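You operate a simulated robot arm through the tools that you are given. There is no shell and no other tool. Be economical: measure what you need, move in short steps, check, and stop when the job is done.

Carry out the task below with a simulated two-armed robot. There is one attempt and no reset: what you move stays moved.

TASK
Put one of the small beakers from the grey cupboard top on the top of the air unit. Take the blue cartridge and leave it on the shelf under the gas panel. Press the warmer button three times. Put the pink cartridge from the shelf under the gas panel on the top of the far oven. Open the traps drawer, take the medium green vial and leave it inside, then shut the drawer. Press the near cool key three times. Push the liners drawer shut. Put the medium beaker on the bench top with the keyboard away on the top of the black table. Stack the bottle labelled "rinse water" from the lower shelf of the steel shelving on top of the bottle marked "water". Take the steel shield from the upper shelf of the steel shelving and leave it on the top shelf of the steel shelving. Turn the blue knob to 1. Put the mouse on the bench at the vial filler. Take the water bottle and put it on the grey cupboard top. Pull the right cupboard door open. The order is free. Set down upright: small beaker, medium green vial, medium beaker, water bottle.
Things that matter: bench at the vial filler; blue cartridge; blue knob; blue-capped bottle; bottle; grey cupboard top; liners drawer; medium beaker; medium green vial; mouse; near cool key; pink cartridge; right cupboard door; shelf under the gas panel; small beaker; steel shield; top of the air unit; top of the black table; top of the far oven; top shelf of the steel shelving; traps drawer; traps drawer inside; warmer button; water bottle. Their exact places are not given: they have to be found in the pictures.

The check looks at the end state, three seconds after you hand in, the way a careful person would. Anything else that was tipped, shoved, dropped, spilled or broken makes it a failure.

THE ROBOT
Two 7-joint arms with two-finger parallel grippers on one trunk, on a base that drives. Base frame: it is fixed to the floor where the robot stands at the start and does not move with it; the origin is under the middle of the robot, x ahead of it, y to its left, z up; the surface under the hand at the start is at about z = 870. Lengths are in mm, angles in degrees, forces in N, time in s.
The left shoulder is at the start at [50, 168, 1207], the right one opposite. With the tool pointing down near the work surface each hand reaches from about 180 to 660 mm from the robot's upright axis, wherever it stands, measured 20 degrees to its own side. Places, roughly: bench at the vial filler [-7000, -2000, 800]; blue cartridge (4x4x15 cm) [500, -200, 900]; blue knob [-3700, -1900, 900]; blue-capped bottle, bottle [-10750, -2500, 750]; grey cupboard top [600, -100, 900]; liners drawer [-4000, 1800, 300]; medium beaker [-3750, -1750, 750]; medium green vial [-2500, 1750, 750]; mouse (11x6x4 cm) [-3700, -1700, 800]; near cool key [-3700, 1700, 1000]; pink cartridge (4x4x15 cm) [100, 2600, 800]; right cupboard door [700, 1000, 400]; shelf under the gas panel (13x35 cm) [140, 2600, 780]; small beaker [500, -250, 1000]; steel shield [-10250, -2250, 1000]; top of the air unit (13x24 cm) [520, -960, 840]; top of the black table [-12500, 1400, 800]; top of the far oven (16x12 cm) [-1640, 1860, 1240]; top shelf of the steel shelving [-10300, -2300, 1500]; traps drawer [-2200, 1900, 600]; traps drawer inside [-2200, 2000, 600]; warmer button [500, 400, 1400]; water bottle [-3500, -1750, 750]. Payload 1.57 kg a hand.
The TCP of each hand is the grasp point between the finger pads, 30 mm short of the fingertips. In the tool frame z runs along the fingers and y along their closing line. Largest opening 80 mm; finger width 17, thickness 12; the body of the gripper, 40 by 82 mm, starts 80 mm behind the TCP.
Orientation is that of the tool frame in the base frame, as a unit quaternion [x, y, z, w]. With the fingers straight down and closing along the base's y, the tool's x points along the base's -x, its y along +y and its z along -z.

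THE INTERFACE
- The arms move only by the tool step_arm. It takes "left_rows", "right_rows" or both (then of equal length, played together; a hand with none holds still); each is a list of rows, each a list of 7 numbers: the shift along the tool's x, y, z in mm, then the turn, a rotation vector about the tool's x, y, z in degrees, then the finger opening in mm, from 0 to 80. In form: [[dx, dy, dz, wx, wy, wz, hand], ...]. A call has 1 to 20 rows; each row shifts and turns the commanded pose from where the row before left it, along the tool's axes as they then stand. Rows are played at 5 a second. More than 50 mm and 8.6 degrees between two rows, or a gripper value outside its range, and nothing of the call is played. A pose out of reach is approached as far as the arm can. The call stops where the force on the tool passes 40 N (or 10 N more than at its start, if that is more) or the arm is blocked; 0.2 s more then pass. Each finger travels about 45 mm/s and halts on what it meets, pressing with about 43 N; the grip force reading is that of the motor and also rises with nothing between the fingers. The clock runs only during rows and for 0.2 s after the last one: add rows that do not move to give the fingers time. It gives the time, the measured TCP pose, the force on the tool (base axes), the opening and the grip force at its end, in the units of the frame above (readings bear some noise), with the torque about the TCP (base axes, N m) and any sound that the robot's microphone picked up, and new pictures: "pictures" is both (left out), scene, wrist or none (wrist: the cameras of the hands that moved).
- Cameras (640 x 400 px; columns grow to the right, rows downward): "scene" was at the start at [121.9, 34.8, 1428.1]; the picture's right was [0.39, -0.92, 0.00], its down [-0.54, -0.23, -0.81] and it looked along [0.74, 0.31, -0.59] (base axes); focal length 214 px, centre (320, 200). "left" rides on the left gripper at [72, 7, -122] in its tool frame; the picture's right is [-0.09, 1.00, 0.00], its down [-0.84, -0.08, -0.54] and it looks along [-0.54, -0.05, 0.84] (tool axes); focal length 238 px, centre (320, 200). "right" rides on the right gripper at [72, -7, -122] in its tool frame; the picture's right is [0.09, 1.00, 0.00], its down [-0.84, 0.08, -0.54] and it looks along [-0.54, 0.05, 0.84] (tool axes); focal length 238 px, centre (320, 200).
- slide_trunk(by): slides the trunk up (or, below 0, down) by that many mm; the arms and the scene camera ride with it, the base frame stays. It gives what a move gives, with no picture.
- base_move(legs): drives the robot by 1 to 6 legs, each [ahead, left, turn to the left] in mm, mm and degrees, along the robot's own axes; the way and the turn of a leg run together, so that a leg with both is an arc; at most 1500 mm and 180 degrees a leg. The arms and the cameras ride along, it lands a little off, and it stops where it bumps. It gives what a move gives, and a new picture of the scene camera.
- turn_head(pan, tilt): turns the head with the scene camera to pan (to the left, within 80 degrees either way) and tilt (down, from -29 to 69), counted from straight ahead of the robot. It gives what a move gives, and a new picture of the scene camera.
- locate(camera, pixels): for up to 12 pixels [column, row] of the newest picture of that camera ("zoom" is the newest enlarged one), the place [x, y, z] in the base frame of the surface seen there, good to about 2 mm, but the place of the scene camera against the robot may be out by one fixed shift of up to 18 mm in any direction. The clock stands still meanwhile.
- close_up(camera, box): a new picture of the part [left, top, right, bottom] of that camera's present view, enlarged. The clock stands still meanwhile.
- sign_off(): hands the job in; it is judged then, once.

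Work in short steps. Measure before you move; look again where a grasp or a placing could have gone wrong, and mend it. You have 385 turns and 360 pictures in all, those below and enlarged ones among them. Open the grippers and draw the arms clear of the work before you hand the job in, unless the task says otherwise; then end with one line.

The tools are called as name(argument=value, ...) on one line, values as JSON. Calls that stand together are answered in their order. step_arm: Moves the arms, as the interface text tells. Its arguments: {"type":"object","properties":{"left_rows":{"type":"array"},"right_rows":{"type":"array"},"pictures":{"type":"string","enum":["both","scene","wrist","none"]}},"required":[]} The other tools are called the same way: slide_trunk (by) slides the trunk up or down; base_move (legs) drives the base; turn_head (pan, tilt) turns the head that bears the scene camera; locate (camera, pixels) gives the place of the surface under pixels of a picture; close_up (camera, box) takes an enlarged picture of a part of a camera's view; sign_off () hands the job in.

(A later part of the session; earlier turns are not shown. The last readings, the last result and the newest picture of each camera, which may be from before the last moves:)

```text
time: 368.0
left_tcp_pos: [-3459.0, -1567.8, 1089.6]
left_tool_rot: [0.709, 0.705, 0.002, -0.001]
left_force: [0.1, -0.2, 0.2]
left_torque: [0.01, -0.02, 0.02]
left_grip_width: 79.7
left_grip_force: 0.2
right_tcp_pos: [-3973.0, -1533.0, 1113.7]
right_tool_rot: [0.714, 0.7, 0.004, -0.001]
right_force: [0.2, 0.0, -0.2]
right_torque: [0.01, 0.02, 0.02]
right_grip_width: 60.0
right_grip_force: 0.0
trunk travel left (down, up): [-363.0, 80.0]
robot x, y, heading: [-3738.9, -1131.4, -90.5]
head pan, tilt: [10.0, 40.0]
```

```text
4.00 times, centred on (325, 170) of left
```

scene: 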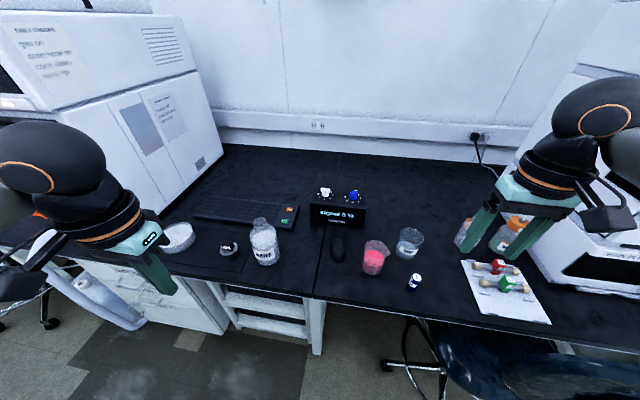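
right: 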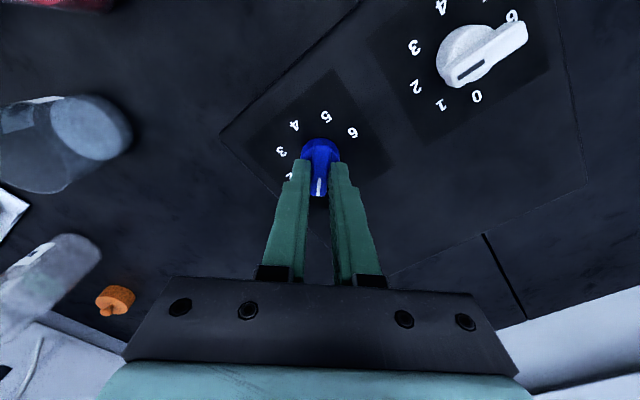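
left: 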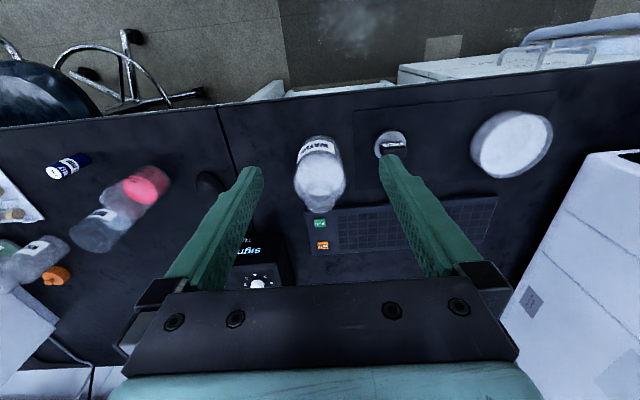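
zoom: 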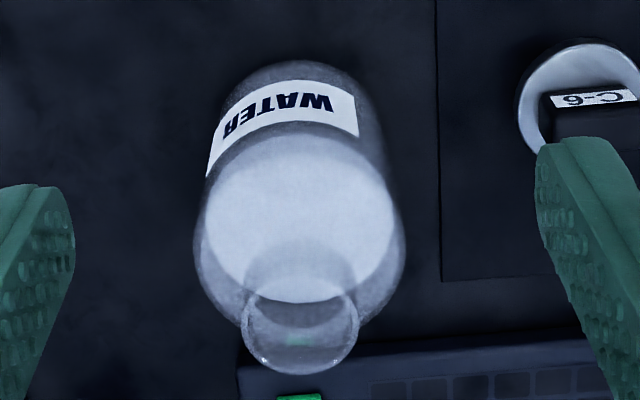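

Neck centre ≈[-3470,-1683], mouth at z≈927, about 40 mm wide. I move over it and down so the pads take the neck.

step_arm(left_rows=[[-40, -5, 0, 0, 0, 0, 80], [-40, -6, 0, 0, 0, 0, 80], [-35, 0, 20, 0, 0, 0, 80], [0, 0, 40, 0, 0, 0, 80], [0, 0, 40, 0, 0, 0, 80], [0, 0, 20, 0, 0, 0, 80], [0, 0, 0, 0, 0, 0, 80]], pictures="wrist")

```text
time: 369.6
left_tcp_pos: [-3469.9, -1682.7, 969.1]
left_tool_rot: [0.71, 0.704, 0.001, -0.001]
left_force: [-0.8, 0.0, 0.6]
left_torque: [0.01, 0.0, -0.01]
left_grip_width: 80.1
left_grip_force: 0.1
right_tcp_pos: [-3974.3, -1534.1, 1113.3]
right_tool_rot: [0.714, 0.7, 0.004, -0.001]
right_force: [0.4, -0.2, -0.5]
right_torque: [-0.01, 0.04, 0.01]
right_grip_width: 59.9
right_grip_force: 0.0
trunk travel left (down, up): [-363.0, 80.0]
robot x, y, heading: [-3737.5, -1137.4, -90.4]
head pan, tilt: [10.0, 40.0]
```

left: 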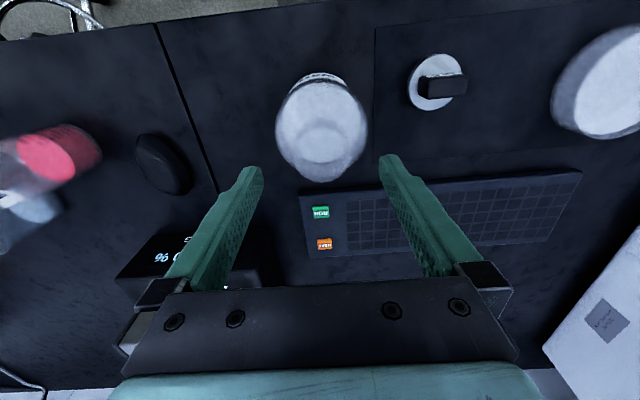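

The mouth seems nearer the robot than assumed; I locate rim points in an enlargement.

close_up(camera="left", box=[260, 60, 390, 190])

locate(camera="left", pixels=[[320, 165], [298, 142], [347, 142], [320, 120], [320, 75], [320, 182]])

```text
3.08 times, centred on (325, 125) of left
```

zoom: 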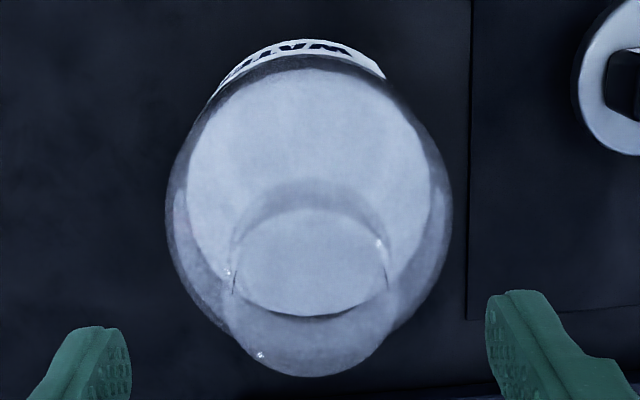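

```text
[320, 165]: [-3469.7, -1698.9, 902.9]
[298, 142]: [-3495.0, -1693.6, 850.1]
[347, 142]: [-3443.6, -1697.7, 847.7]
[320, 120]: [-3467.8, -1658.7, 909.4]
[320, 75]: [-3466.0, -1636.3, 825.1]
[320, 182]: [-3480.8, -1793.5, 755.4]
```

Neck spans y -1659..-1699, so it is centred at -1679. I descend 55 mm (3 mm back) and close on the neck.

step_arm(left_rows=[[3, 0, 25, 0, 0, 0, 80], [0, 0, 20, 0, 0, 0, 80], [0, 0, 10, 0, 0, 0, 80], [0, 0, 0, 0, 0, 0, 60], [0, 0, 0, 0, 0, 0, 40], [0, 0, 0, 0, 0, 0, 28], [0, 0, 0, 0, 0, 0, 28], [0, 0, 0, 0, 0, 0, 28]], pictures="wrist")

```text
time: 371.4
left_tcp_pos: [-3468.9, -1680.8, 922.7]
left_tool_rot: [0.709, 0.705, -0.003, 0.004]
left_force: [9.2, 0.3, 38.7]
left_torque: [0.23, -0.38, -0.32]
left_grip_width: 60.1
left_grip_force: 43.1
right_tcp_pos: [-3972.8, -1531.7, 1115.5]
right_tool_rot: [0.713, 0.701, 0.003, 0.001]
right_force: [0.3, 0.3, 0.6]
right_torque: [0.05, 0.0, -0.01]
right_grip_width: 59.8
right_grip_force: 0.1
trunk travel left (down, up): [-363.0, 80.0]
robot x, y, heading: [-3740.8, -1137.2, -90.2]
head pan, tilt: [10.0, 40.0]
```

left: 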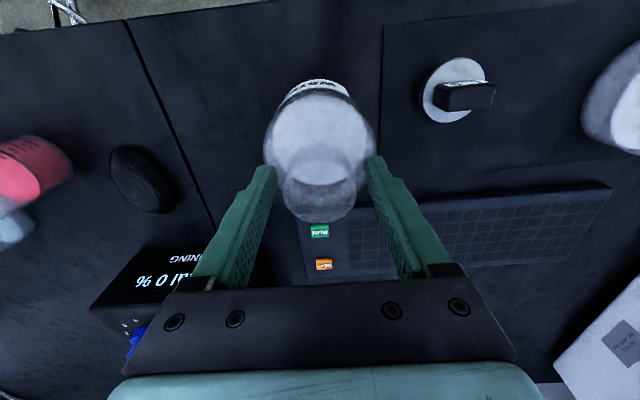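

The tips met the sloping shoulder (60 mm). I open, rise 18 mm and close on the neck proper.

step_arm(left_rows=[[0, 0, 0, 0, 0, 0, 80], [0, 0, 0, 0, 0, 0, 80], [0, 0, -22, 0, 0, 0, 80], [0, 0, 0, 0, 0, 0, 80], [0, 0, 0, 0, 0, 0, 60], [0, 0, 0, 0, 0, 0, 40], [0, 0, 0, 0, 0, 0, 28], [0, 0, 0, 0, 0, 0, 28], [0, 0, 0, 0, 0, 0, 28]], pictures="wrist")

```text
time: 373.4
left_tcp_pos: [-3469.7, -1681.4, 935.5]
left_tool_rot: [0.709, 0.705, 0.002, 0.0]
left_force: [-1.1, 0.1, 0.3]
left_torque: [-0.01, 0.17, -0.07]
left_grip_width: 41.3
left_grip_force: 36.7
right_tcp_pos: [-3974.0, -1533.1, 1112.6]
right_tool_rot: [0.714, 0.7, 0.004, -0.002]
right_force: [-0.2, 0.3, -0.1]
right_torque: [-0.02, 0.0, 0.01]
right_grip_width: 59.7
right_grip_force: 0.0
trunk travel left (down, up): [-363.0, 80.0]
robot x, y, heading: [-3739.3, -1137.4, -90.3]
head pan, tilt: [10.0, 40.0]
```

left: 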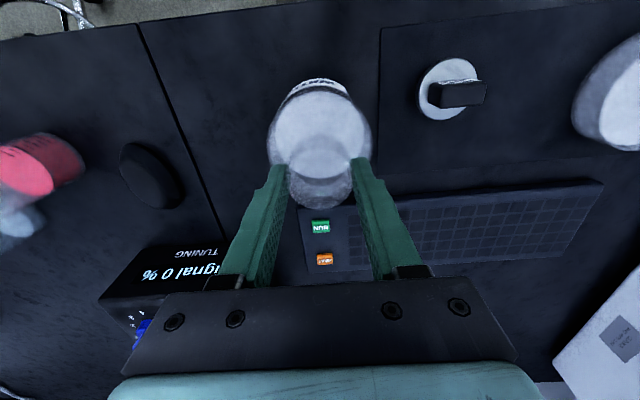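

Neck gripped at 41 mm. I lift 70 mm gently.

step_arm(left_rows=[[0, 0, -10, 0, 0, 0, 26], [0, 0, -20, 0, 0, 0, 26], [0, 0, -30, 0, 0, 0, 26], [0, 0, -30, 0, 0, 0, 26], [0, 0, 0, 0, 0, 0, 26]], pictures="scene")

```text
time: 374.6
left_tcp_pos: [-3468.7, -1680.7, 1026.4]
left_tool_rot: [0.709, 0.705, 0.003, -0.001]
left_force: [0.4, 0.9, -6.5]
left_torque: [-0.01, -0.01, 0.02]
left_grip_width: 41.0
left_grip_force: 42.7
right_tcp_pos: [-3973.1, -1534.6, 1113.3]
right_tool_rot: [0.714, 0.701, 0.004, -0.002]
right_force: [-0.1, 0.1, 0.3]
right_torque: [0.01, 0.03, 0.01]
right_grip_width: 60.2
right_grip_force: 0.1
trunk travel left (down, up): [-363.0, 80.0]
robot x, y, heading: [-3741.1, -1134.2, -90.5]
head pan, tilt: [10.0, 40.0]
```

scene: 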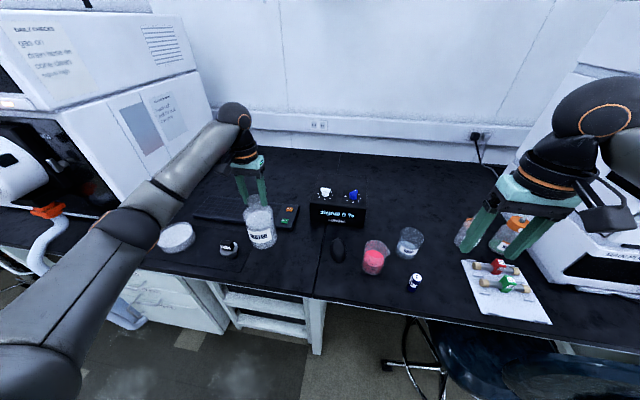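

Bottle held. I pull the left hand in, then back off, turn left and drive east along y≈-280.

step_arm(left_rows=[[40, 0, 0, 0, 0, 0, 26], [40, 0, 0, 0, 0, 0, 26], [40, 0, 0, 0, 0, 0, 26], [40, 0, 0, 0, 0, 0, 26], [20, 0, 0, 0, 0, 0, 26], [0, 0, 0, 0, 0, 0, 26]], pictures="none")

base_move(legs=[[-450, 0, 0], [0, 0, 90.4], [0, 400, 0], [1500, 0, 0], [1500, 0, 0], [450, 0, 0]])

```text
time: 376.0
left_tcp_pos: [-3468.9, -1499.5, 1027.4]
left_tool_rot: [0.708, 0.706, 0.002, -0.001]
left_force: [-0.2, -0.2, -8.1]
left_torque: [0.0, -0.02, 0.02]
left_grip_width: 40.7
left_grip_force: 43.4
right_tcp_pos: [-3973.0, -1534.7, 1113.5]
right_tool_rot: [0.714, 0.7, 0.004, -0.001]
right_force: [0.0, -0.5, -0.8]
right_torque: [-0.03, 0.01, -0.03]
right_grip_width: 60.2
right_grip_force: 0.1
trunk travel left (down, up): [-363.0, 80.0]
robot x, y, heading: [-3741.0, -1131.5, -90.1]
head pan, tilt: [10.0, 40.0]
```

```text
time: 402.9
left_tcp_pos: [81.4, 96.0, 1027.1]
left_tool_rot: [-0.009, 1.0, 0.001, -0.003]
left_force: [-0.8, 0.0, -6.8]
left_torque: [0.0, 0.03, 0.0]
left_grip_width: 41.0
left_grip_force: 42.8
right_tcp_pos: [126.9, -407.9, 1112.0]
right_tool_rot: [-0.002, 1.0, 0.002, -0.004]
right_force: [0.7, -0.4, -0.7]
right_torque: [0.01, 0.06, 0.0]
right_grip_width: 60.0
right_grip_force: 0.0
trunk travel left (down, up): [-363.0, 80.0]
robot x, y, heading: [-275.0, -184.1, 1.1]
head pan, tilt: [10.0, 40.0]
```

scene: 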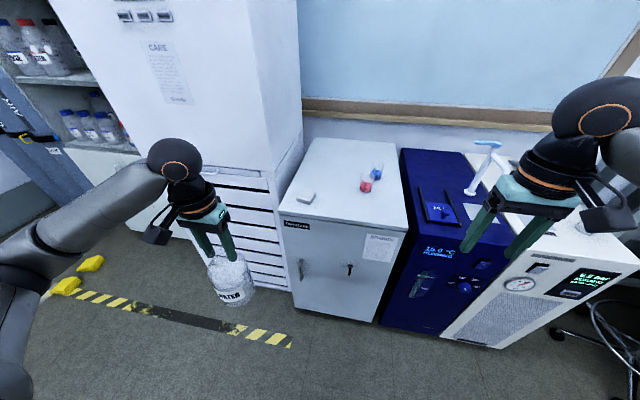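

I raise the trunk 80 mm (bottle bottom to ~927), straighten, and move so the left hand comes at y≈-55.

slide_trunk(by=79)

base_move(legs=[[0, -150, -1.1], [285, 0, 0]])

step_arm(left_rows=[[-40, 0, 0, 0, 0, 0, 26], [-40, 0, 0, 0, 0, 0, 26], [-40, 0, 0, 0, 0, 0, 26], [0, 0, 0, 0, 0, 0, 26]], pictures="both")

```text
time: 404.0
left_tcp_pos: [82.1, 96.5, 1105.9]
left_tool_rot: [-0.008, 1.0, 0.001, -0.003]
left_force: [0.6, 0.0, -6.8]
left_torque: [-0.02, -0.03, 0.02]
left_grip_width: 40.7
left_grip_force: 43.5
right_tcp_pos: [127.3, -408.2, 1191.7]
right_tool_rot: [-0.003, 1.0, 0.002, -0.004]
right_force: [0.9, 0.0, -0.2]
right_torque: [0.03, 0.0, 0.03]
right_grip_width: 60.2
right_grip_force: 0.0
trunk travel left (down, up): [-442.0, 1.0]
robot x, y, heading: [-277.8, -186.5, 1.2]
head pan, tilt: [10.0, 40.0]
```

```text
time: 407.6
left_tcp_pos: [369.1, -63.7, 1106.1]
left_tool_rot: [0.003, 1.0, 0.001, -0.003]
left_force: [1.0, 0.2, -7.8]
left_torque: [-0.01, -0.01, 0.01]
left_grip_width: 40.9
left_grip_force: 42.7
right_tcp_pos: [405.2, -569.5, 1192.4]
right_tool_rot: [0.008, 1.0, 0.002, -0.004]
right_force: [0.0, -0.5, 1.0]
right_torque: [-0.03, -0.03, -0.03]
right_grip_width: 59.7
right_grip_force: 0.0
trunk travel left (down, up): [-442.0, 1.0]
robot x, y, heading: [9.8, -334.0, 0.0]
head pan, tilt: [10.0, 40.0]
```

scene: 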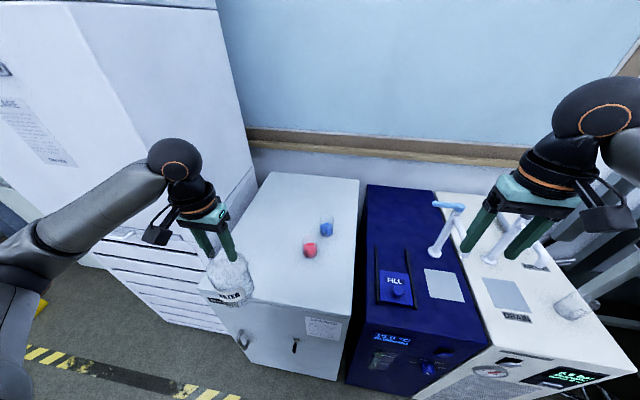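

```text
time: 408.6
left_tcp_pos: [487.6, -65.6, 1106.3]
left_tool_rot: [0.001, 1.0, 0.001, -0.002]
left_force: [0.8, -0.2, -7.9]
left_torque: [0.02, 0.01, -0.01]
left_grip_width: 41.0
left_grip_force: 42.5
right_tcp_pos: [404.9, -568.6, 1192.8]
right_tool_rot: [0.008, 1.0, 0.001, -0.003]
right_force: [-0.1, 0.6, 0.0]
right_torque: [-0.01, -0.03, 0.01]
right_grip_width: 59.7
right_grip_force: 0.1
trunk travel left (down, up): [-442.0, 1.0]
robot x, y, heading: [4.2, -335.3, -0.1]
head pan, tilt: [10.0, 40.0]
```

scene: 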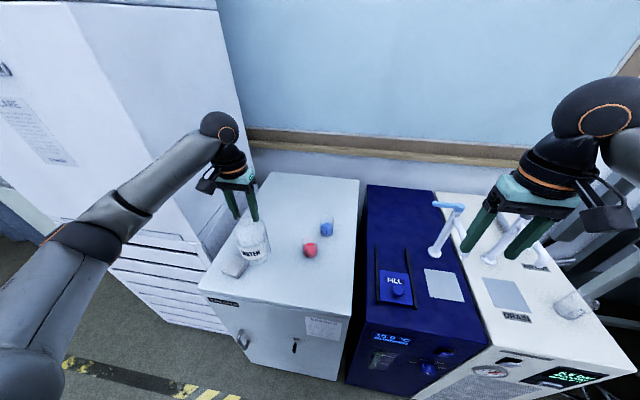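
left: 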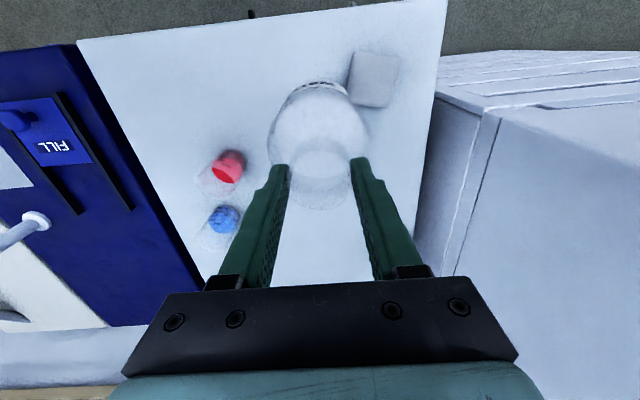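

I place it at about [568,-80], clear of the pad and beakers: move forward 80, right 15, and lower to TCP ≈1053.

step_arm(left_rows=[[-40, -8, 0, 0, 0, 0, 26], [-40, -8, 0, 0, 0, 0, 26], [0, 0, 25, 0, 0, 0, 26], [0, 0, 22, 0, 0, 0, 26], [0, 0, 4, 0, 0, 0, 26], [0, 0, 2, 0, 0, 0, 26], [0, 0, 0, 0, 0, 0, 26]], pictures="wrist")

```text
time: 410.2
left_tcp_pos: [569.6, -80.6, 1052.5]
left_tool_rot: [0.002, 1.0, 0.001, -0.003]
left_force: [0.3, 0.6, -6.9]
left_torque: [-0.01, -0.01, -0.02]
left_grip_width: 41.2
left_grip_force: 42.9
right_tcp_pos: [406.0, -568.3, 1191.8]
right_tool_rot: [0.008, 1.0, 0.001, -0.004]
right_force: [0.4, 1.0, 0.1]
right_torque: [-0.01, 0.03, -0.03]
right_grip_width: 59.9
right_grip_force: 0.1
trunk travel left (down, up): [-442.0, 1.0]
robot x, y, heading: [6.7, -335.7, -0.1]
head pan, tilt: [10.0, 40.0]
```

left: 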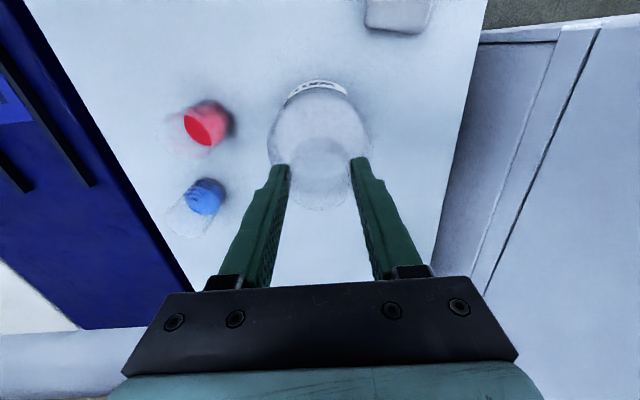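

Clear all round. I lower the last millimetres until the weight is carried.

step_arm(left_rows=[[0, 0, 2, 0, 0, 0, 26], [0, 0, 1, 0, 0, 0, 26], [0, 0, 0, 0, 0, 0, 26]], pictures="none")

```text
time: 411.0
left_tcp_pos: [567.3, -80.6, 1051.2]
left_tool_rot: [0.001, 1.0, 0.0, -0.001]
left_force: [-0.1, 1.1, 4.6]
left_torque: [0.04, 0.46, -0.04]
left_grip_width: 41.0
left_grip_force: 43.1
right_tcp_pos: [404.0, -569.1, 1192.7]
right_tool_rot: [0.009, 1.0, 0.001, -0.004]
right_force: [0.2, 1.5, 0.2]
right_torque: [0.0, -0.02, 0.04]
right_grip_width: 59.9
right_grip_force: 0.1
trunk travel left (down, up): [-442.0, 1.0]
robot x, y, heading: [5.0, -335.7, 0.3]
head pan, tilt: [10.0, 40.0]
```

It stands (+4.6 N). I open and rise; then pull back.

step_arm(left_rows=[[0, 0, 0, 0, 0, 0, 50], [0, 0, 0, 0, 0, 0, 70], [0, 0, 0, 0, 0, 0, 80], [0, 0, -20, 0, 0, 0, 80], [0, 0, -30, 0, 0, 0, 80], [20, 0, -20, 0, 0, 0, 80], [40, 0, -10, 0, 0, 0, 80], [45, 0, 0, 0, 0, 0, 80], [45, 0, 0, 0, 0, 0, 80], [45, 0, 0, 0, 0, 0, 80]], pictures="scene")

```text
time: 413.2
left_tcp_pos: [375.0, -82.9, 1130.3]
left_tool_rot: [0.001, 1.0, 0.001, -0.002]
left_force: [0.5, -0.4, -0.6]
left_torque: [0.02, -0.03, 0.0]
left_grip_width: 80.0
left_grip_force: 0.1
right_tcp_pos: [403.8, -569.0, 1191.9]
right_tool_rot: [0.008, 1.0, 0.002, -0.003]
right_force: [-0.1, 0.8, 0.0]
right_torque: [0.0, 0.01, -0.01]
right_grip_width: 60.0
right_grip_force: 0.0
trunk travel left (down, up): [-442.0, 1.0]
robot x, y, heading: [3.7, -338.6, -0.3]
head pan, tilt: [10.0, 40.0]
```

scene: 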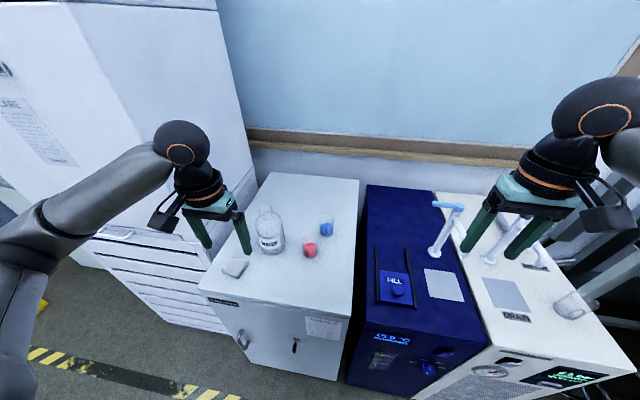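

Bottle stands upright on the cupboard. Now the right cupboard door: I back off and move left to y≈950 to view it.

base_move(legs=[[-200, 0, 0], [0, 1290, 0]])

turn_head(pan=5, tilt=50)

```text
time: 425.7
left_tcp_pos: [162.3, 1186.9, 1130.3]
left_tool_rot: [-0.006, 1.0, 0.001, -0.003]
left_force: [-0.1, 0.0, -0.1]
left_torque: [-0.01, -0.01, -0.01]
left_grip_width: 79.9
left_grip_force: 0.1
right_tcp_pos: [200.9, 700.6, 1192.2]
right_tool_rot: [0.0, 1.0, 0.002, -0.003]
right_force: [-0.6, -0.2, 0.7]
right_torque: [-0.03, -0.01, -0.01]
right_grip_width: 60.0
right_grip_force: 0.0
trunk travel left (down, up): [-442.0, 1.0]
robot x, y, heading: [-204.8, 925.2, 0.8]
head pan, tilt: [10.0, 40.0]
```

scene: 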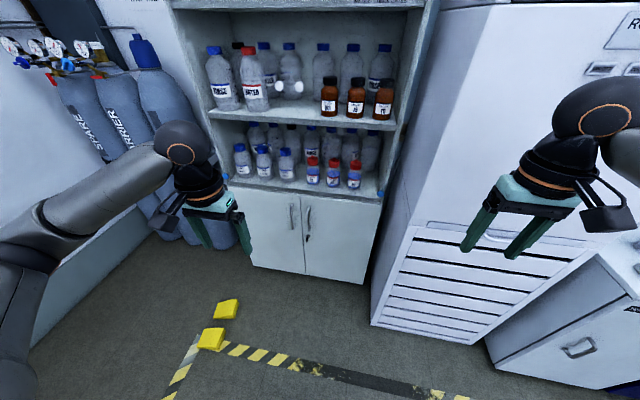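

```text
time: 426.4
left_tcp_pos: [162.8, 1186.9, 1131.2]
left_tool_rot: [-0.007, 1.0, 0.002, -0.003]
left_force: [0.2, 0.3, 0.7]
left_torque: [-0.03, 0.01, 0.03]
left_grip_width: 79.8
left_grip_force: 0.1
right_tcp_pos: [200.1, 700.8, 1193.1]
right_tool_rot: [0.0, 1.0, 0.002, -0.003]
right_force: [0.7, -0.1, 0.2]
right_torque: [-0.01, 0.01, -0.02]
right_grip_width: 60.1
right_grip_force: 0.0
trunk travel left (down, up): [-442.0, 1.0]
robot x, y, heading: [-204.9, 930.7, 0.6]
head pan, tilt: [5.0, 50.0]
```

scene: 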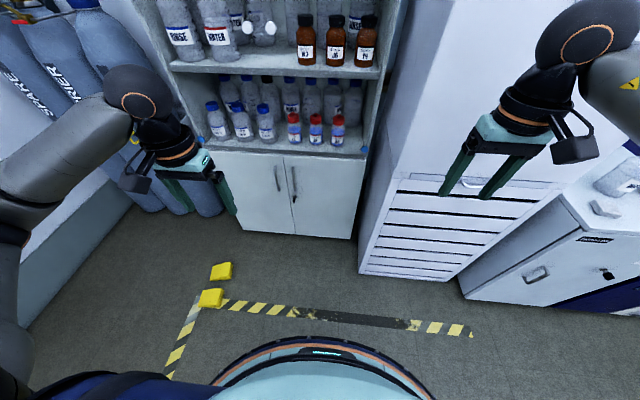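

close_up(camera="scene", box=[200, 130, 380, 250])

locate(camera="scene", pixels=[[277, 178], [294, 182], [295, 170], [295, 192], [288, 200], [350, 225], [355, 170], [330, 195], [294, 199], [240, 190]])

```text
3.33 times, centred on (290, 190) of scene
```

zoom: 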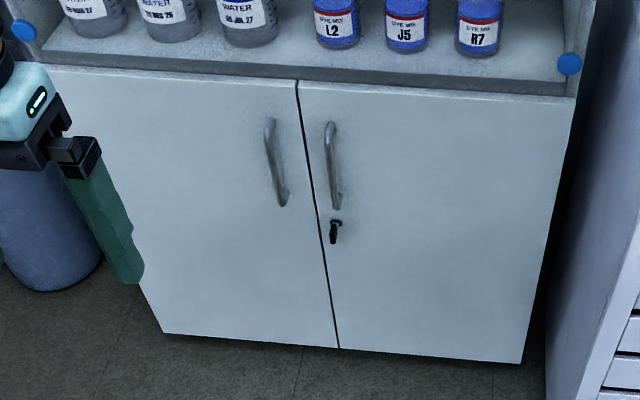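

```text
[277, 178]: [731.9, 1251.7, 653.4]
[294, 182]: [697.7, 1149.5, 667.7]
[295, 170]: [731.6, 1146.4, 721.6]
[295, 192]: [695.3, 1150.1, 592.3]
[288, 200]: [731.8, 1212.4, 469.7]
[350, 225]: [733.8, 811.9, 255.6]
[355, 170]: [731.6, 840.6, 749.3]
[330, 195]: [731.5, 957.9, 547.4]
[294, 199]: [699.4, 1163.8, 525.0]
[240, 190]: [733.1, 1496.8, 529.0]
```

Right door: hinge y≈800, vertical handle bar at [698,1149], z≈565-705. I'll use the left hand pitched 45° and swing the door with the base. First retract the right hand, pitch the left, and lower.

step_arm(left_rows=[[0, 0, 0, 0, -7.5, 0, 50], [0, 0, 0, 0, -7.5, 0, 50], [0, 0, 0, 0, -7.5, 0, 50], [0, 0, 0, 0, -7.5, 0, 50], [0, 0, 0, 0, -7.5, 0, 50], [0, 0, 0, 0, -7.5, 0, 50], [-28, 0, 28, 0, 0, 0, 50], [-28, 0, 28, 0, 0, 0, 50], [-28, 0, 28, 0, 0, 0, 50]], right_rows=[[40, 0, 0, 0, 0, 0, 0], [40, 0, 0, 0, 0, 0, 0], [40, 0, 0, 0, 0, 0, 0], [30, 0, 0, 0, 0, 0, 0], [0, 0, 0, 0, 0, 0, 0], [0, 0, 0, 0, 0, 0, 0], [0, 0, 0, 0, 0, 0, 0], [0, 0, 0, 0, 0, 0, 0], [0, 0, 0, 0, 0, 0, 0]], pictures="none")

slide_trunk(by=-440)

```text
time: 428.4
left_tcp_pos: [328.1, 1196.0, 1134.1]
left_tool_rot: [-0.005, 0.925, 0.004, 0.38]
left_force: [1.3, -0.8, -0.3]
left_torque: [0.03, 0.02, 0.02]
left_grip_width: 50.0
left_grip_force: 0.1
left hand out of reach, approached as far as the arm can: row 5, 6
right_tcp_pos: [50.9, 699.2, 1193.6]
right_tool_rot: [0.0, 1.0, 0.001, -0.004]
right_force: [0.0, 0.0, 0.3]
right_torque: [0.01, 0.03, -0.02]
right_grip_width: 0.0
right_grip_force: 21.3
trunk travel left (down, up): [-442.0, 1.0]
robot x, y, heading: [-201.4, 927.7, 0.7]
head pan, tilt: [5.0, 50.0]
```

```text
refused: -440 is not a number from -400 to 400
```

slide_trunk(by=-400)

base_move(legs=[[240, -45, -0.6]])

step_arm(left_rows=[[28, 0, 28, 0, 0, 0, 50], [28, 0, 28, 0, 0, 0, 50], [0, 0, 0, 0, 0, 0, 50]], pictures="both")

```text
time: 432.2
left_tcp_pos: [327.3, 1196.3, 734.8]
left_tool_rot: [-0.006, 0.925, 0.003, 0.38]
left_force: [-0.1, -0.4, 0.1]
left_torque: [-0.05, 0.01, -0.01]
left_grip_width: 50.1
left_grip_force: 0.0
right_tcp_pos: [49.2, 699.5, 793.3]
right_tool_rot: [0.0, 1.0, 0.002, -0.004]
right_force: [0.0, 0.8, 0.6]
right_torque: [0.01, 0.01, -0.01]
right_grip_width: 0.0
right_grip_force: 21.7
trunk travel left (down, up): [-42.0, 401.0]
robot x, y, heading: [-201.2, 927.9, 0.7]
head pan, tilt: [5.0, 50.0]
```

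```text
time: 434.0
left_tcp_pos: [564.3, 1147.5, 735.2]
left_tool_rot: [0.001, 0.925, 0.0, 0.379]
left_force: [-0.3, -0.2, 0.1]
left_torque: [0.02, 0.02, 0.02]
left_grip_width: 50.0
left_grip_force: 0.1
right_tcp_pos: [282.4, 653.3, 794.1]
right_tool_rot: [0.006, 1.0, 0.002, -0.004]
right_force: [0.2, -0.2, -1.1]
right_torque: [-0.03, 0.03, -0.01]
right_grip_width: 0.2
right_grip_force: 21.5
trunk travel left (down, up): [-42.0, 401.0]
robot x, y, heading: [35.1, 884.1, 0.3]
head pan, tilt: [5.0, 50.0]
```

scene: 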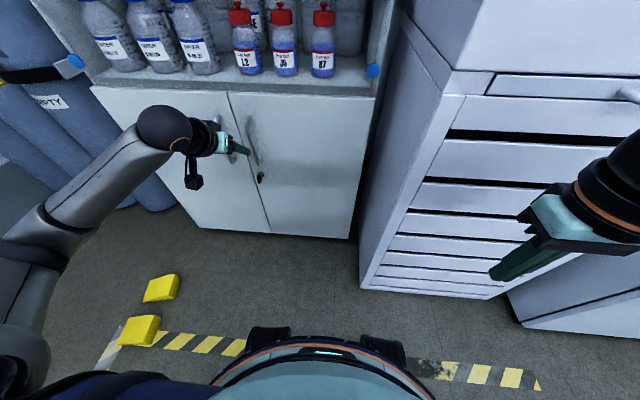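

```text
time: 434.8
left_tcp_pos: [567.5, 1144.6, 656.7]
left_tool_rot: [0.001, 0.924, 0.0, 0.381]
left_force: [0.3, 0.6, 0.9]
left_torque: [-0.01, 0.04, 0.0]
left_grip_width: 50.1
left_grip_force: 0.1
right_tcp_pos: [281.9, 652.9, 794.5]
right_tool_rot: [0.006, 1.0, 0.001, -0.003]
right_force: [0.8, 0.5, -0.3]
right_torque: [-0.01, 0.02, 0.0]
right_grip_width: 0.0
right_grip_force: 21.2
trunk travel left (down, up): [-42.0, 401.0]
robot x, y, heading: [36.8, 884.2, 0.4]
head pan, tilt: [5.0, 50.0]
```

scene: 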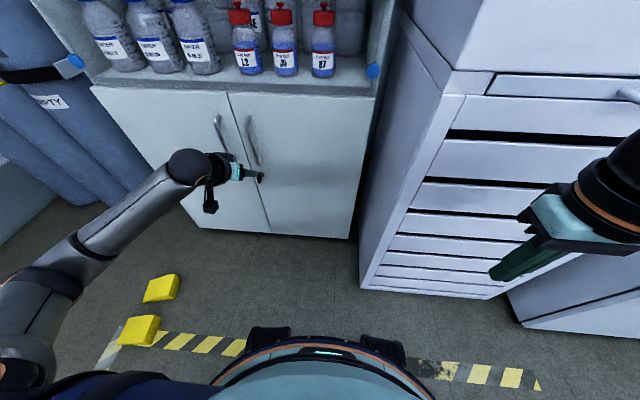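
left: 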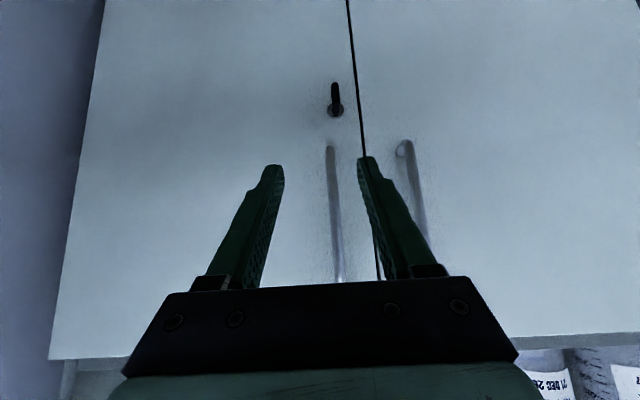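

I locate the right door's handle bar at (331,160),(335,220).

locate(camera="left", pixels=[[331, 165], [335, 215], [338, 260], [406, 165], [335, 95], [300, 150]])

```text
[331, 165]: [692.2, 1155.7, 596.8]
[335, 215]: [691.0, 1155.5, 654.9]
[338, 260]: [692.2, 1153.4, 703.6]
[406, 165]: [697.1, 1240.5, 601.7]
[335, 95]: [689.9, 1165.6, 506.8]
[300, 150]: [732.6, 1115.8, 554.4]
```

Bar is at y≈1155, x≈697. I shift 11 mm left and drive forward 112 mm, then check.

step_arm(left_rows=[[0, 11, 0, 0, 0, 0, 50], [0, 0, 0, 0, 0, 0, 50]], pictures="none")

base_move(legs=[[110, 0, 0]])

step_arm(left_rows=[[0, 0, 0, 0, 0, 0, 50]], pictures="wrist")

```text
time: 435.4
left_tcp_pos: [565.7, 1157.9, 658.0]
left_tool_rot: [0.0, 0.925, 0.001, 0.381]
left_force: [0.3, -0.3, -0.8]
left_torque: [-0.03, -0.02, 0.0]
left_grip_width: 50.1
left_grip_force: 0.0
right_tcp_pos: [281.7, 653.3, 793.3]
right_tool_rot: [0.007, 1.0, 0.002, -0.004]
right_force: [0.6, -0.3, 0.2]
right_torque: [0.0, 0.0, -0.02]
right_grip_width: 0.1
right_grip_force: 21.2
trunk travel left (down, up): [-42.0, 401.0]
robot x, y, heading: [33.6, 883.7, 0.1]
head pan, tilt: [5.0, 50.0]
```

```text
time: 436.6
left_tcp_pos: [674.9, 1157.6, 657.4]
left_tool_rot: [0.0, 0.925, 0.002, 0.381]
left_force: [-0.4, 0.7, -0.4]
left_torque: [0.0, 0.04, -0.01]
left_grip_width: 49.9
left_grip_force: 0.0
right_tcp_pos: [390.9, 654.3, 794.5]
right_tool_rot: [0.006, 1.0, 0.002, -0.004]
right_force: [0.4, 0.7, -0.3]
right_torque: [-0.02, 0.02, -0.03]
right_grip_width: 0.2
right_grip_force: 21.1
trunk travel left (down, up): [-42.0, 401.0]
robot x, y, heading: [140.5, 884.6, 0.3]
head pan, tilt: [5.0, 50.0]
```

scene: 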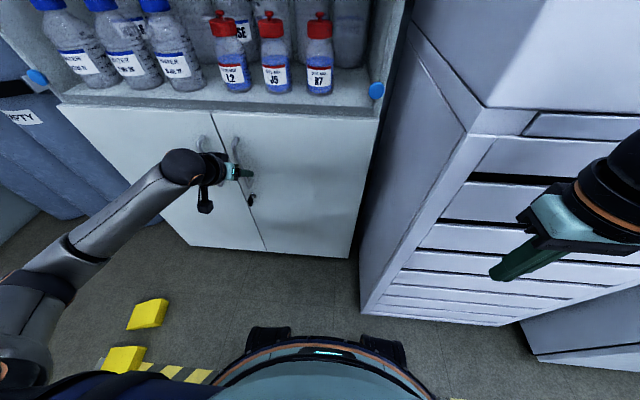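

```text
time: 437.0
left_tcp_pos: [675.3, 1158.3, 658.4]
left_tool_rot: [0.001, 0.924, 0.001, 0.382]
left_force: [-0.6, 0.1, 0.4]
left_torque: [0.02, -0.04, 0.0]
left_grip_width: 50.1
left_grip_force: 0.1
right_tcp_pos: [390.8, 654.1, 793.4]
right_tool_rot: [0.006, 1.0, 0.002, -0.004]
right_force: [-0.7, -0.4, -0.5]
right_torque: [0.0, 0.01, -0.02]
right_grip_width: 0.0
right_grip_force: 22.1
trunk travel left (down, up): [-42.0, 401.0]
robot x, y, heading: [139.3, 883.6, 0.3]
head pan, tilt: [5.0, 50.0]
```

left: 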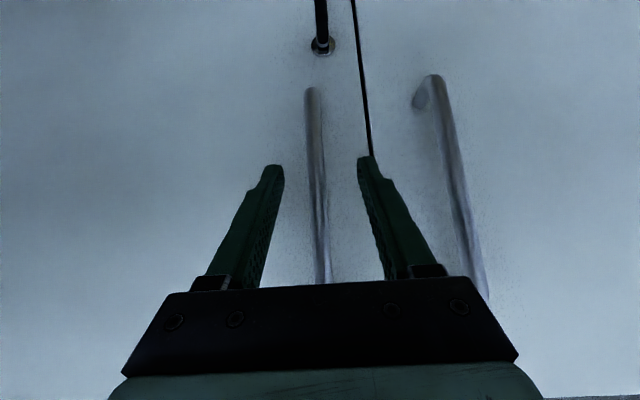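

The bar is between the fingers. I go 14 mm further and close.

step_arm(left_rows=[[-10, 0, 10, 0, 0, 0, 50], [0, 0, 0, 0, 0, 0, 30], [0, 0, 0, 0, 0, 0, 6], [0, 0, 0, 0, 0, 0, 4], [0, 0, 0, 0, 0, 0, 4], [0, 0, 0, 0, 0, 0, 4]], pictures="none")

```text
time: 438.4
left_tcp_pos: [687.7, 1155.2, 657.0]
left_tool_rot: [0.002, 0.924, -0.001, 0.382]
left_force: [1.3, -16.4, -1.8]
left_torque: [-0.12, -0.18, -0.13]
left_grip_width: 11.7
left_grip_force: 29.6
right_tcp_pos: [391.4, 653.1, 793.5]
right_tool_rot: [0.007, 1.0, 0.001, -0.003]
right_force: [0.3, 0.3, 0.1]
right_torque: [-0.02, 0.0, 0.04]
right_grip_width: 0.0
right_grip_force: 21.1
trunk travel left (down, up): [-42.0, 401.0]
robot x, y, heading: [145.5, 885.8, -0.2]
head pan, tilt: [5.0, 50.0]
```

Handle gripped. I swing the door by driving along its arc, first ~30°.

base_move(legs=[[-61, -11, 0], [-58, -22, 0], [-54, -32, 0]])

```text
time: 440.5
left_tcp_pos: [515.8, 1092.6, 657.9]
left_tool_rot: [0.0, 0.925, 0.002, 0.38]
left_force: [2.3, -3.6, 0.3]
left_torque: [-0.57, 0.19, -0.05]
left_grip_width: 12.0
left_grip_force: 29.3
right_tcp_pos: [218.0, 588.2, 792.8]
right_tool_rot: [0.007, 1.0, 0.002, -0.004]
right_force: [-0.7, 0.0, 0.7]
right_torque: [0.01, 0.03, 0.04]
right_grip_width: 0.1
right_grip_force: 21.5
trunk travel left (down, up): [-42.0, 401.0]
robot x, y, heading: [-30.3, 817.4, 0.1]
head pan, tilt: [5.0, 50.0]
```

scene: 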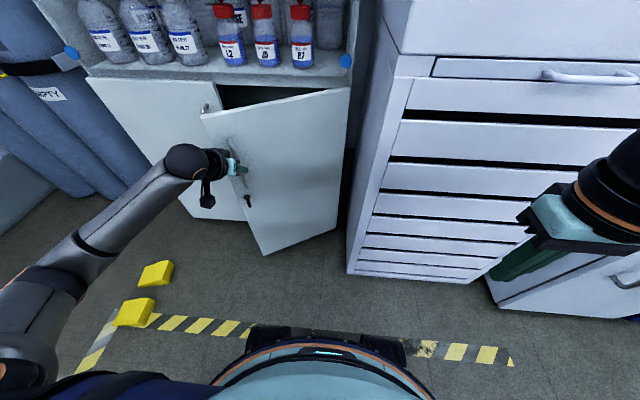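

Door opens smoothly. I continue to ~70°.

base_move(legs=[[-46, -40, 0], [-40, -48, 0], [-30, -54, 0], [-20, -58, 0]])

```text
time: 443.8
left_tcp_pos: [379.0, 893.0, 656.9]
left_tool_rot: [0.002, 0.924, 0.001, 0.381]
left_force: [3.7, -1.3, 2.4]
left_torque: [-0.76, 0.32, -0.11]
left_grip_width: 11.9
left_grip_force: 29.4
right_tcp_pos: [80.6, 389.0, 794.9]
right_tool_rot: [0.008, 1.0, 0.002, -0.003]
right_force: [-0.1, -0.2, 0.4]
right_torque: [0.01, -0.02, 0.0]
right_grip_width: 0.3
right_grip_force: 21.6
trunk travel left (down, up): [-42.0, 401.0]
robot x, y, heading: [-167.5, 616.5, -0.2]
head pan, tilt: [5.0, 50.0]
```

scene: 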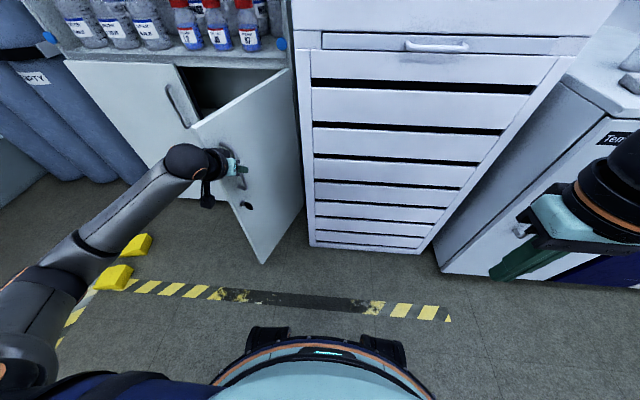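

About 70° open. One more leg, then I release and withdraw.

base_move(legs=[[-9, -52, 0]])

step_arm(left_rows=[[0, 0, 0, 0, 0, 0, 20], [0, 0, 0, 0, 0, 0, 30], [0, 0, 0, 0, 0, 0, 30], [20, 0, -20, 0, 0, 0, 30], [25, 0, -25, 0, 0, 0, 30]], pictures="none")

base_move(legs=[[-250, 0, 0]])

```text
time: 444.9
left_tcp_pos: [368.8, 841.8, 657.6]
left_tool_rot: [0.001, 0.925, 0.001, 0.38]
left_force: [-17.1, 1.3, 3.2]
left_torque: [-0.67, 0.36, 0.0]
left_grip_width: 11.9
left_grip_force: 29.1
right_tcp_pos: [70.3, 336.7, 793.7]
right_tool_rot: [0.008, 1.0, 0.002, -0.002]
right_force: [-0.2, -0.3, -0.1]
right_torque: [0.04, 0.0, 0.0]
right_grip_width: 0.0
right_grip_force: 21.7
trunk travel left (down, up): [-42.0, 401.0]
robot x, y, heading: [-178.0, 569.6, -0.2]
head pan, tilt: [5.0, 50.0]
```

scene: 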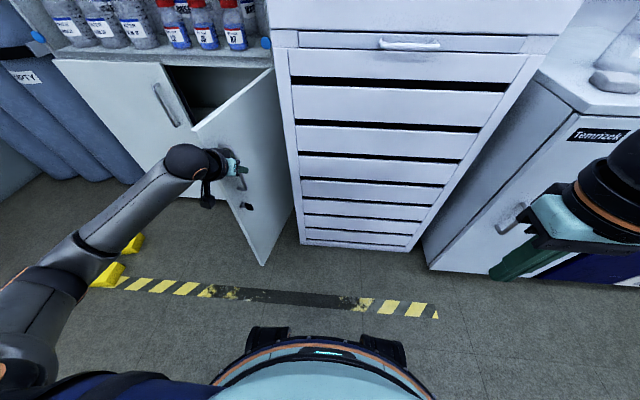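

```text
time: 446.1
left_tcp_pos: [307.2, 840.0, 657.8]
left_tool_rot: [0.0, 0.925, 0.002, 0.381]
left_force: [0.1, 0.6, -0.1]
left_torque: [-0.01, -0.01, 0.04]
left_grip_width: 29.7
left_grip_force: 0.1
right_tcp_pos: [70.7, 337.2, 792.8]
right_tool_rot: [0.008, 1.0, 0.002, -0.003]
right_force: [0.0, 0.8, -0.1]
right_torque: [0.03, -0.01, -0.03]
right_grip_width: 0.0
right_grip_force: 21.5
trunk travel left (down, up): [-42.0, 401.0]
robot x, y, heading: [-177.7, 566.0, -0.2]
head pan, tilt: [5.0, 50.0]
```

```text
time: 447.9
left_tcp_pos: [59.7, 843.0, 658.5]
left_tool_rot: [0.0, 0.925, 0.001, 0.38]
left_force: [-0.6, -0.6, 0.1]
left_torque: [-0.04, 0.0, -0.01]
left_grip_width: 29.8
left_grip_force: 0.0
right_tcp_pos: [-175.4, 338.1, 793.8]
right_tool_rot: [0.006, 1.0, 0.001, -0.003]
right_force: [-0.1, -0.3, -0.1]
right_torque: [-0.02, 0.02, 0.0]
right_grip_width: 0.1
right_grip_force: 21.3
trunk travel left (down, up): [-42.0, 401.0]
robot x, y, heading: [-423.7, 567.5, -0.0]
head pan, tilt: [5.0, 50.0]
```

scene: 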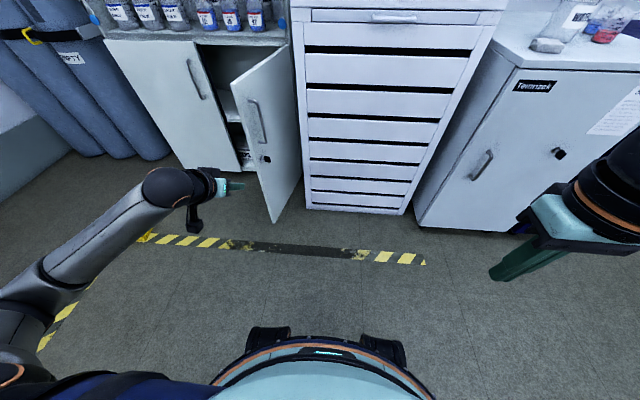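

The door stands ~80° open. I raise the trunk, return the left hand to tool-down, and drive back to the keyboard bench.

slide_trunk(by=345)

step_arm(left_rows=[[0, 0, 0, 0, 7.5, 0, 30], [0, 0, 0, 0, 7.5, 0, 30], [0, 0, 0, 0, 7.5, 0, 30], [0, 0, 0, 0, 7.5, 0, 30], [0, 0, 0, 0, 7.5, 0, 30], [0, 0, 0, 0, 7.3, 0, 30], [40, 0, 0, 0, 0, 0, 30], [40, 0, -20, 0, 0, 0, 30], [40, 0, -20, 0, 0, 0, 30]], pictures="none")

base_move(legs=[[0, 0, -90], [600, 0, 0], [0, -1500, 0], [0, -1500, 0], [0, -290, 0], [550, 0, 0]])

```text
time: 451.3
left_tcp_pos: [59.5, 840.9, 1001.7]
left_tool_rot: [0.001, 0.925, 0.002, 0.38]
left_force: [0.3, -0.9, -0.1]
left_torque: [0.04, -0.02, 0.0]
left_grip_width: 30.1
left_grip_force: 0.0
right_tcp_pos: [-175.3, 337.7, 1139.3]
right_tool_rot: [0.007, 1.0, 0.002, -0.004]
right_force: [-0.4, -0.4, -0.2]
right_torque: [-0.03, 0.0, 0.0]
right_grip_width: 0.3
right_grip_force: 21.3
trunk travel left (down, up): [-387.0, 56.0]
robot x, y, heading: [-422.8, 568.7, -0.0]
head pan, tilt: [5.0, 50.0]
```

```text
time: 453.3
left_tcp_pos: [-64.3, 840.7, 1043.3]
left_tool_rot: [0.001, 1.0, 0.002, -0.002]
left_force: [0.0, 1.1, -0.1]
left_torque: [-0.05, 0.04, -0.01]
left_grip_width: 29.8
left_grip_force: 0.0
right_tcp_pos: [-175.4, 337.8, 1139.9]
right_tool_rot: [0.007, 1.0, 0.002, -0.002]
right_force: [0.5, 0.3, 0.1]
right_torque: [-0.04, -0.01, 0.06]
right_grip_width: 0.0
right_grip_force: 21.7
trunk travel left (down, up): [-387.0, 56.0]
robot x, y, heading: [-427.9, 567.4, -0.2]
head pan, tilt: [5.0, 50.0]
```

```text
time: 491.9
left_tcp_pos: [-3444.0, -955.5, 1043.8]
left_tool_rot: [0.707, 0.707, 0.003, 0.002]
left_force: [-0.8, 0.3, -0.5]
left_torque: [0.01, 0.0, -0.03]
left_grip_width: 30.2
left_grip_force: 0.0
right_tcp_pos: [-3946.7, -842.4, 1138.3]
right_tool_rot: [0.712, 0.702, 0.004, -0.002]
right_force: [0.3, -0.4, -0.1]
right_torque: [0.0, 0.0, 0.0]
right_grip_width: 0.3
right_grip_force: 22.0
trunk travel left (down, up): [-387.0, 56.0]
robot x, y, heading: [-3717.9, -594.5, -90.0]
head pan, tilt: [5.0, 50.0]
```

scene: 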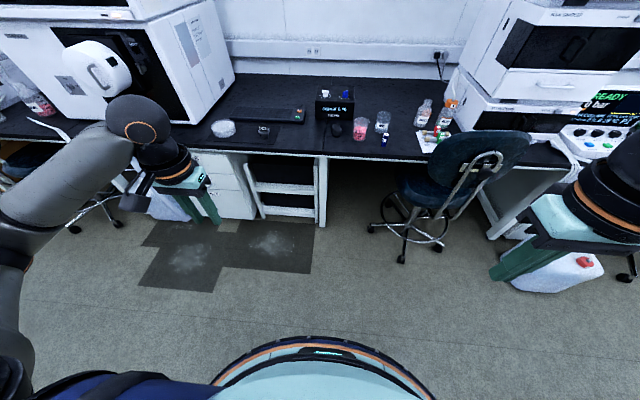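

I check the chair's position relative to the planned standing spot, and the beaker.

locate(camera="scene", pixels=[[372, 228], [402, 260], [440, 245], [470, 150], [360, 130], [335, 128], [420, 180]])

base_move(legs=[[560, 0, 0]])

step_arm(right_rows=[[-45, 30, 0, 0, 0, 0, 80], [-45, 30, 0, 0, 0, 0, 80], [-45, 30, 0, 0, 0, 0, 80], [-45, 28, 0, 0, 0, 0, 80], [-30, 0, 0, 0, 0, 0, 80], [0, 0, 0, 0, 0, 0, 80]], pictures="wrist")

```text
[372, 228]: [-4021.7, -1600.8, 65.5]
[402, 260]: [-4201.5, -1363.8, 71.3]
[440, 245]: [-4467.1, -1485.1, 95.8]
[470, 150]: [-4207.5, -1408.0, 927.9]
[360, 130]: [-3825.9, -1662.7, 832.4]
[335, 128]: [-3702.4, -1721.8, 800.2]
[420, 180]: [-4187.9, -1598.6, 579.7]
```

```text
time: 495.1
left_tcp_pos: [-3444.1, -1504.9, 1043.2]
left_tool_rot: [0.706, 0.708, 0.002, 0.0]
left_force: [0.6, 0.0, -0.9]
left_torque: [0.0, 0.01, -0.02]
left_grip_width: 29.9
left_grip_force: 0.0
right_tcp_pos: [-3947.2, -1393.3, 1138.9]
right_tool_rot: [0.711, 0.703, 0.004, -0.001]
right_force: [-0.3, -0.4, 0.0]
right_torque: [0.0, -0.03, -0.01]
right_grip_width: 0.0
right_grip_force: 21.2
trunk travel left (down, up): [-387.0, 56.0]
robot x, y, heading: [-3716.1, -1145.8, -90.1]
head pan, tilt: [5.0, 50.0]
```

scene: 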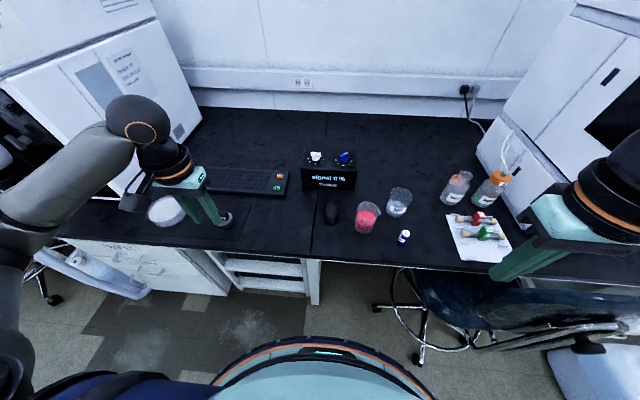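

```text
refused: row 1 steps farther than a row can; nothing moved
```

Rows shortened; I bring the right hand over the pink beaker.

step_arm(right_rows=[[-38, 29, 0, 0, 0, 0, 80], [-38, 29, 0, 0, 0, 0, 80], [-38, 29, 0, 0, 0, 0, 80], [-38, 29, 0, 0, 0, 0, 80], [-40, 0, 0, 0, 0, 0, 80], [-30, 0, 0, 0, 0, 0, 80], [0, 0, 0, 0, 0, 0, 80]], pictures="wrist")

```text
time: 496.6
left_tcp_pos: [-3444.7, -1505.5, 1042.9]
left_tool_rot: [0.706, 0.708, 0.002, 0.001]
left_force: [-0.7, 0.8, 0.6]
left_torque: [0.04, 0.02, -0.01]
left_grip_width: 29.8
left_grip_force: 0.1
right_tcp_pos: [-3832.1, -1615.9, 1137.5]
right_tool_rot: [0.712, 0.703, 0.003, -0.001]
right_force: [0.0, -1.3, -0.5]
right_torque: [-0.01, 0.01, 0.04]
right_grip_width: 80.0
right_grip_force: 0.0
trunk travel left (down, up): [-387.0, 56.0]
robot x, y, heading: [-3713.9, -1141.7, -89.9]
head pan, tilt: [5.0, 50.0]
```

right: 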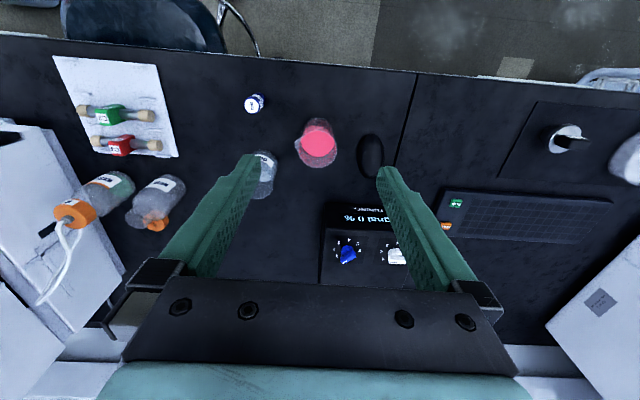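

close_up(camera="right", box=[230, 90, 400, 200])

locate(camera="right", pixels=[[317, 140], [316, 122], [300, 140], [335, 142], [315, 163], [371, 155], [371, 135], [371, 175], [360, 155], [382, 155], [262, 165]])

```text
3.64 times, centred on (315, 145) of right
```

zoom: 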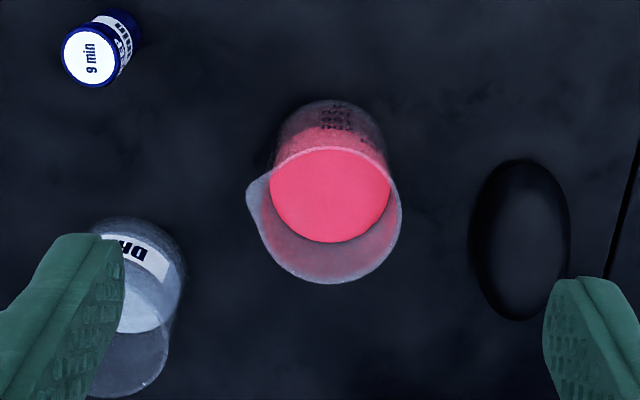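

```text
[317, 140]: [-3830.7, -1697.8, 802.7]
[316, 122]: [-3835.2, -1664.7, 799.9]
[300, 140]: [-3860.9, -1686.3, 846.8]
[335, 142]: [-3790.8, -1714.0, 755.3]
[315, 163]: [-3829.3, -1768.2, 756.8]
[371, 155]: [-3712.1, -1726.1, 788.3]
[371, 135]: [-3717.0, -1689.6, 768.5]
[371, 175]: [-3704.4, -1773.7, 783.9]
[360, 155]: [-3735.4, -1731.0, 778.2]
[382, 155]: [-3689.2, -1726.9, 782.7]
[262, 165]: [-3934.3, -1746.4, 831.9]
```

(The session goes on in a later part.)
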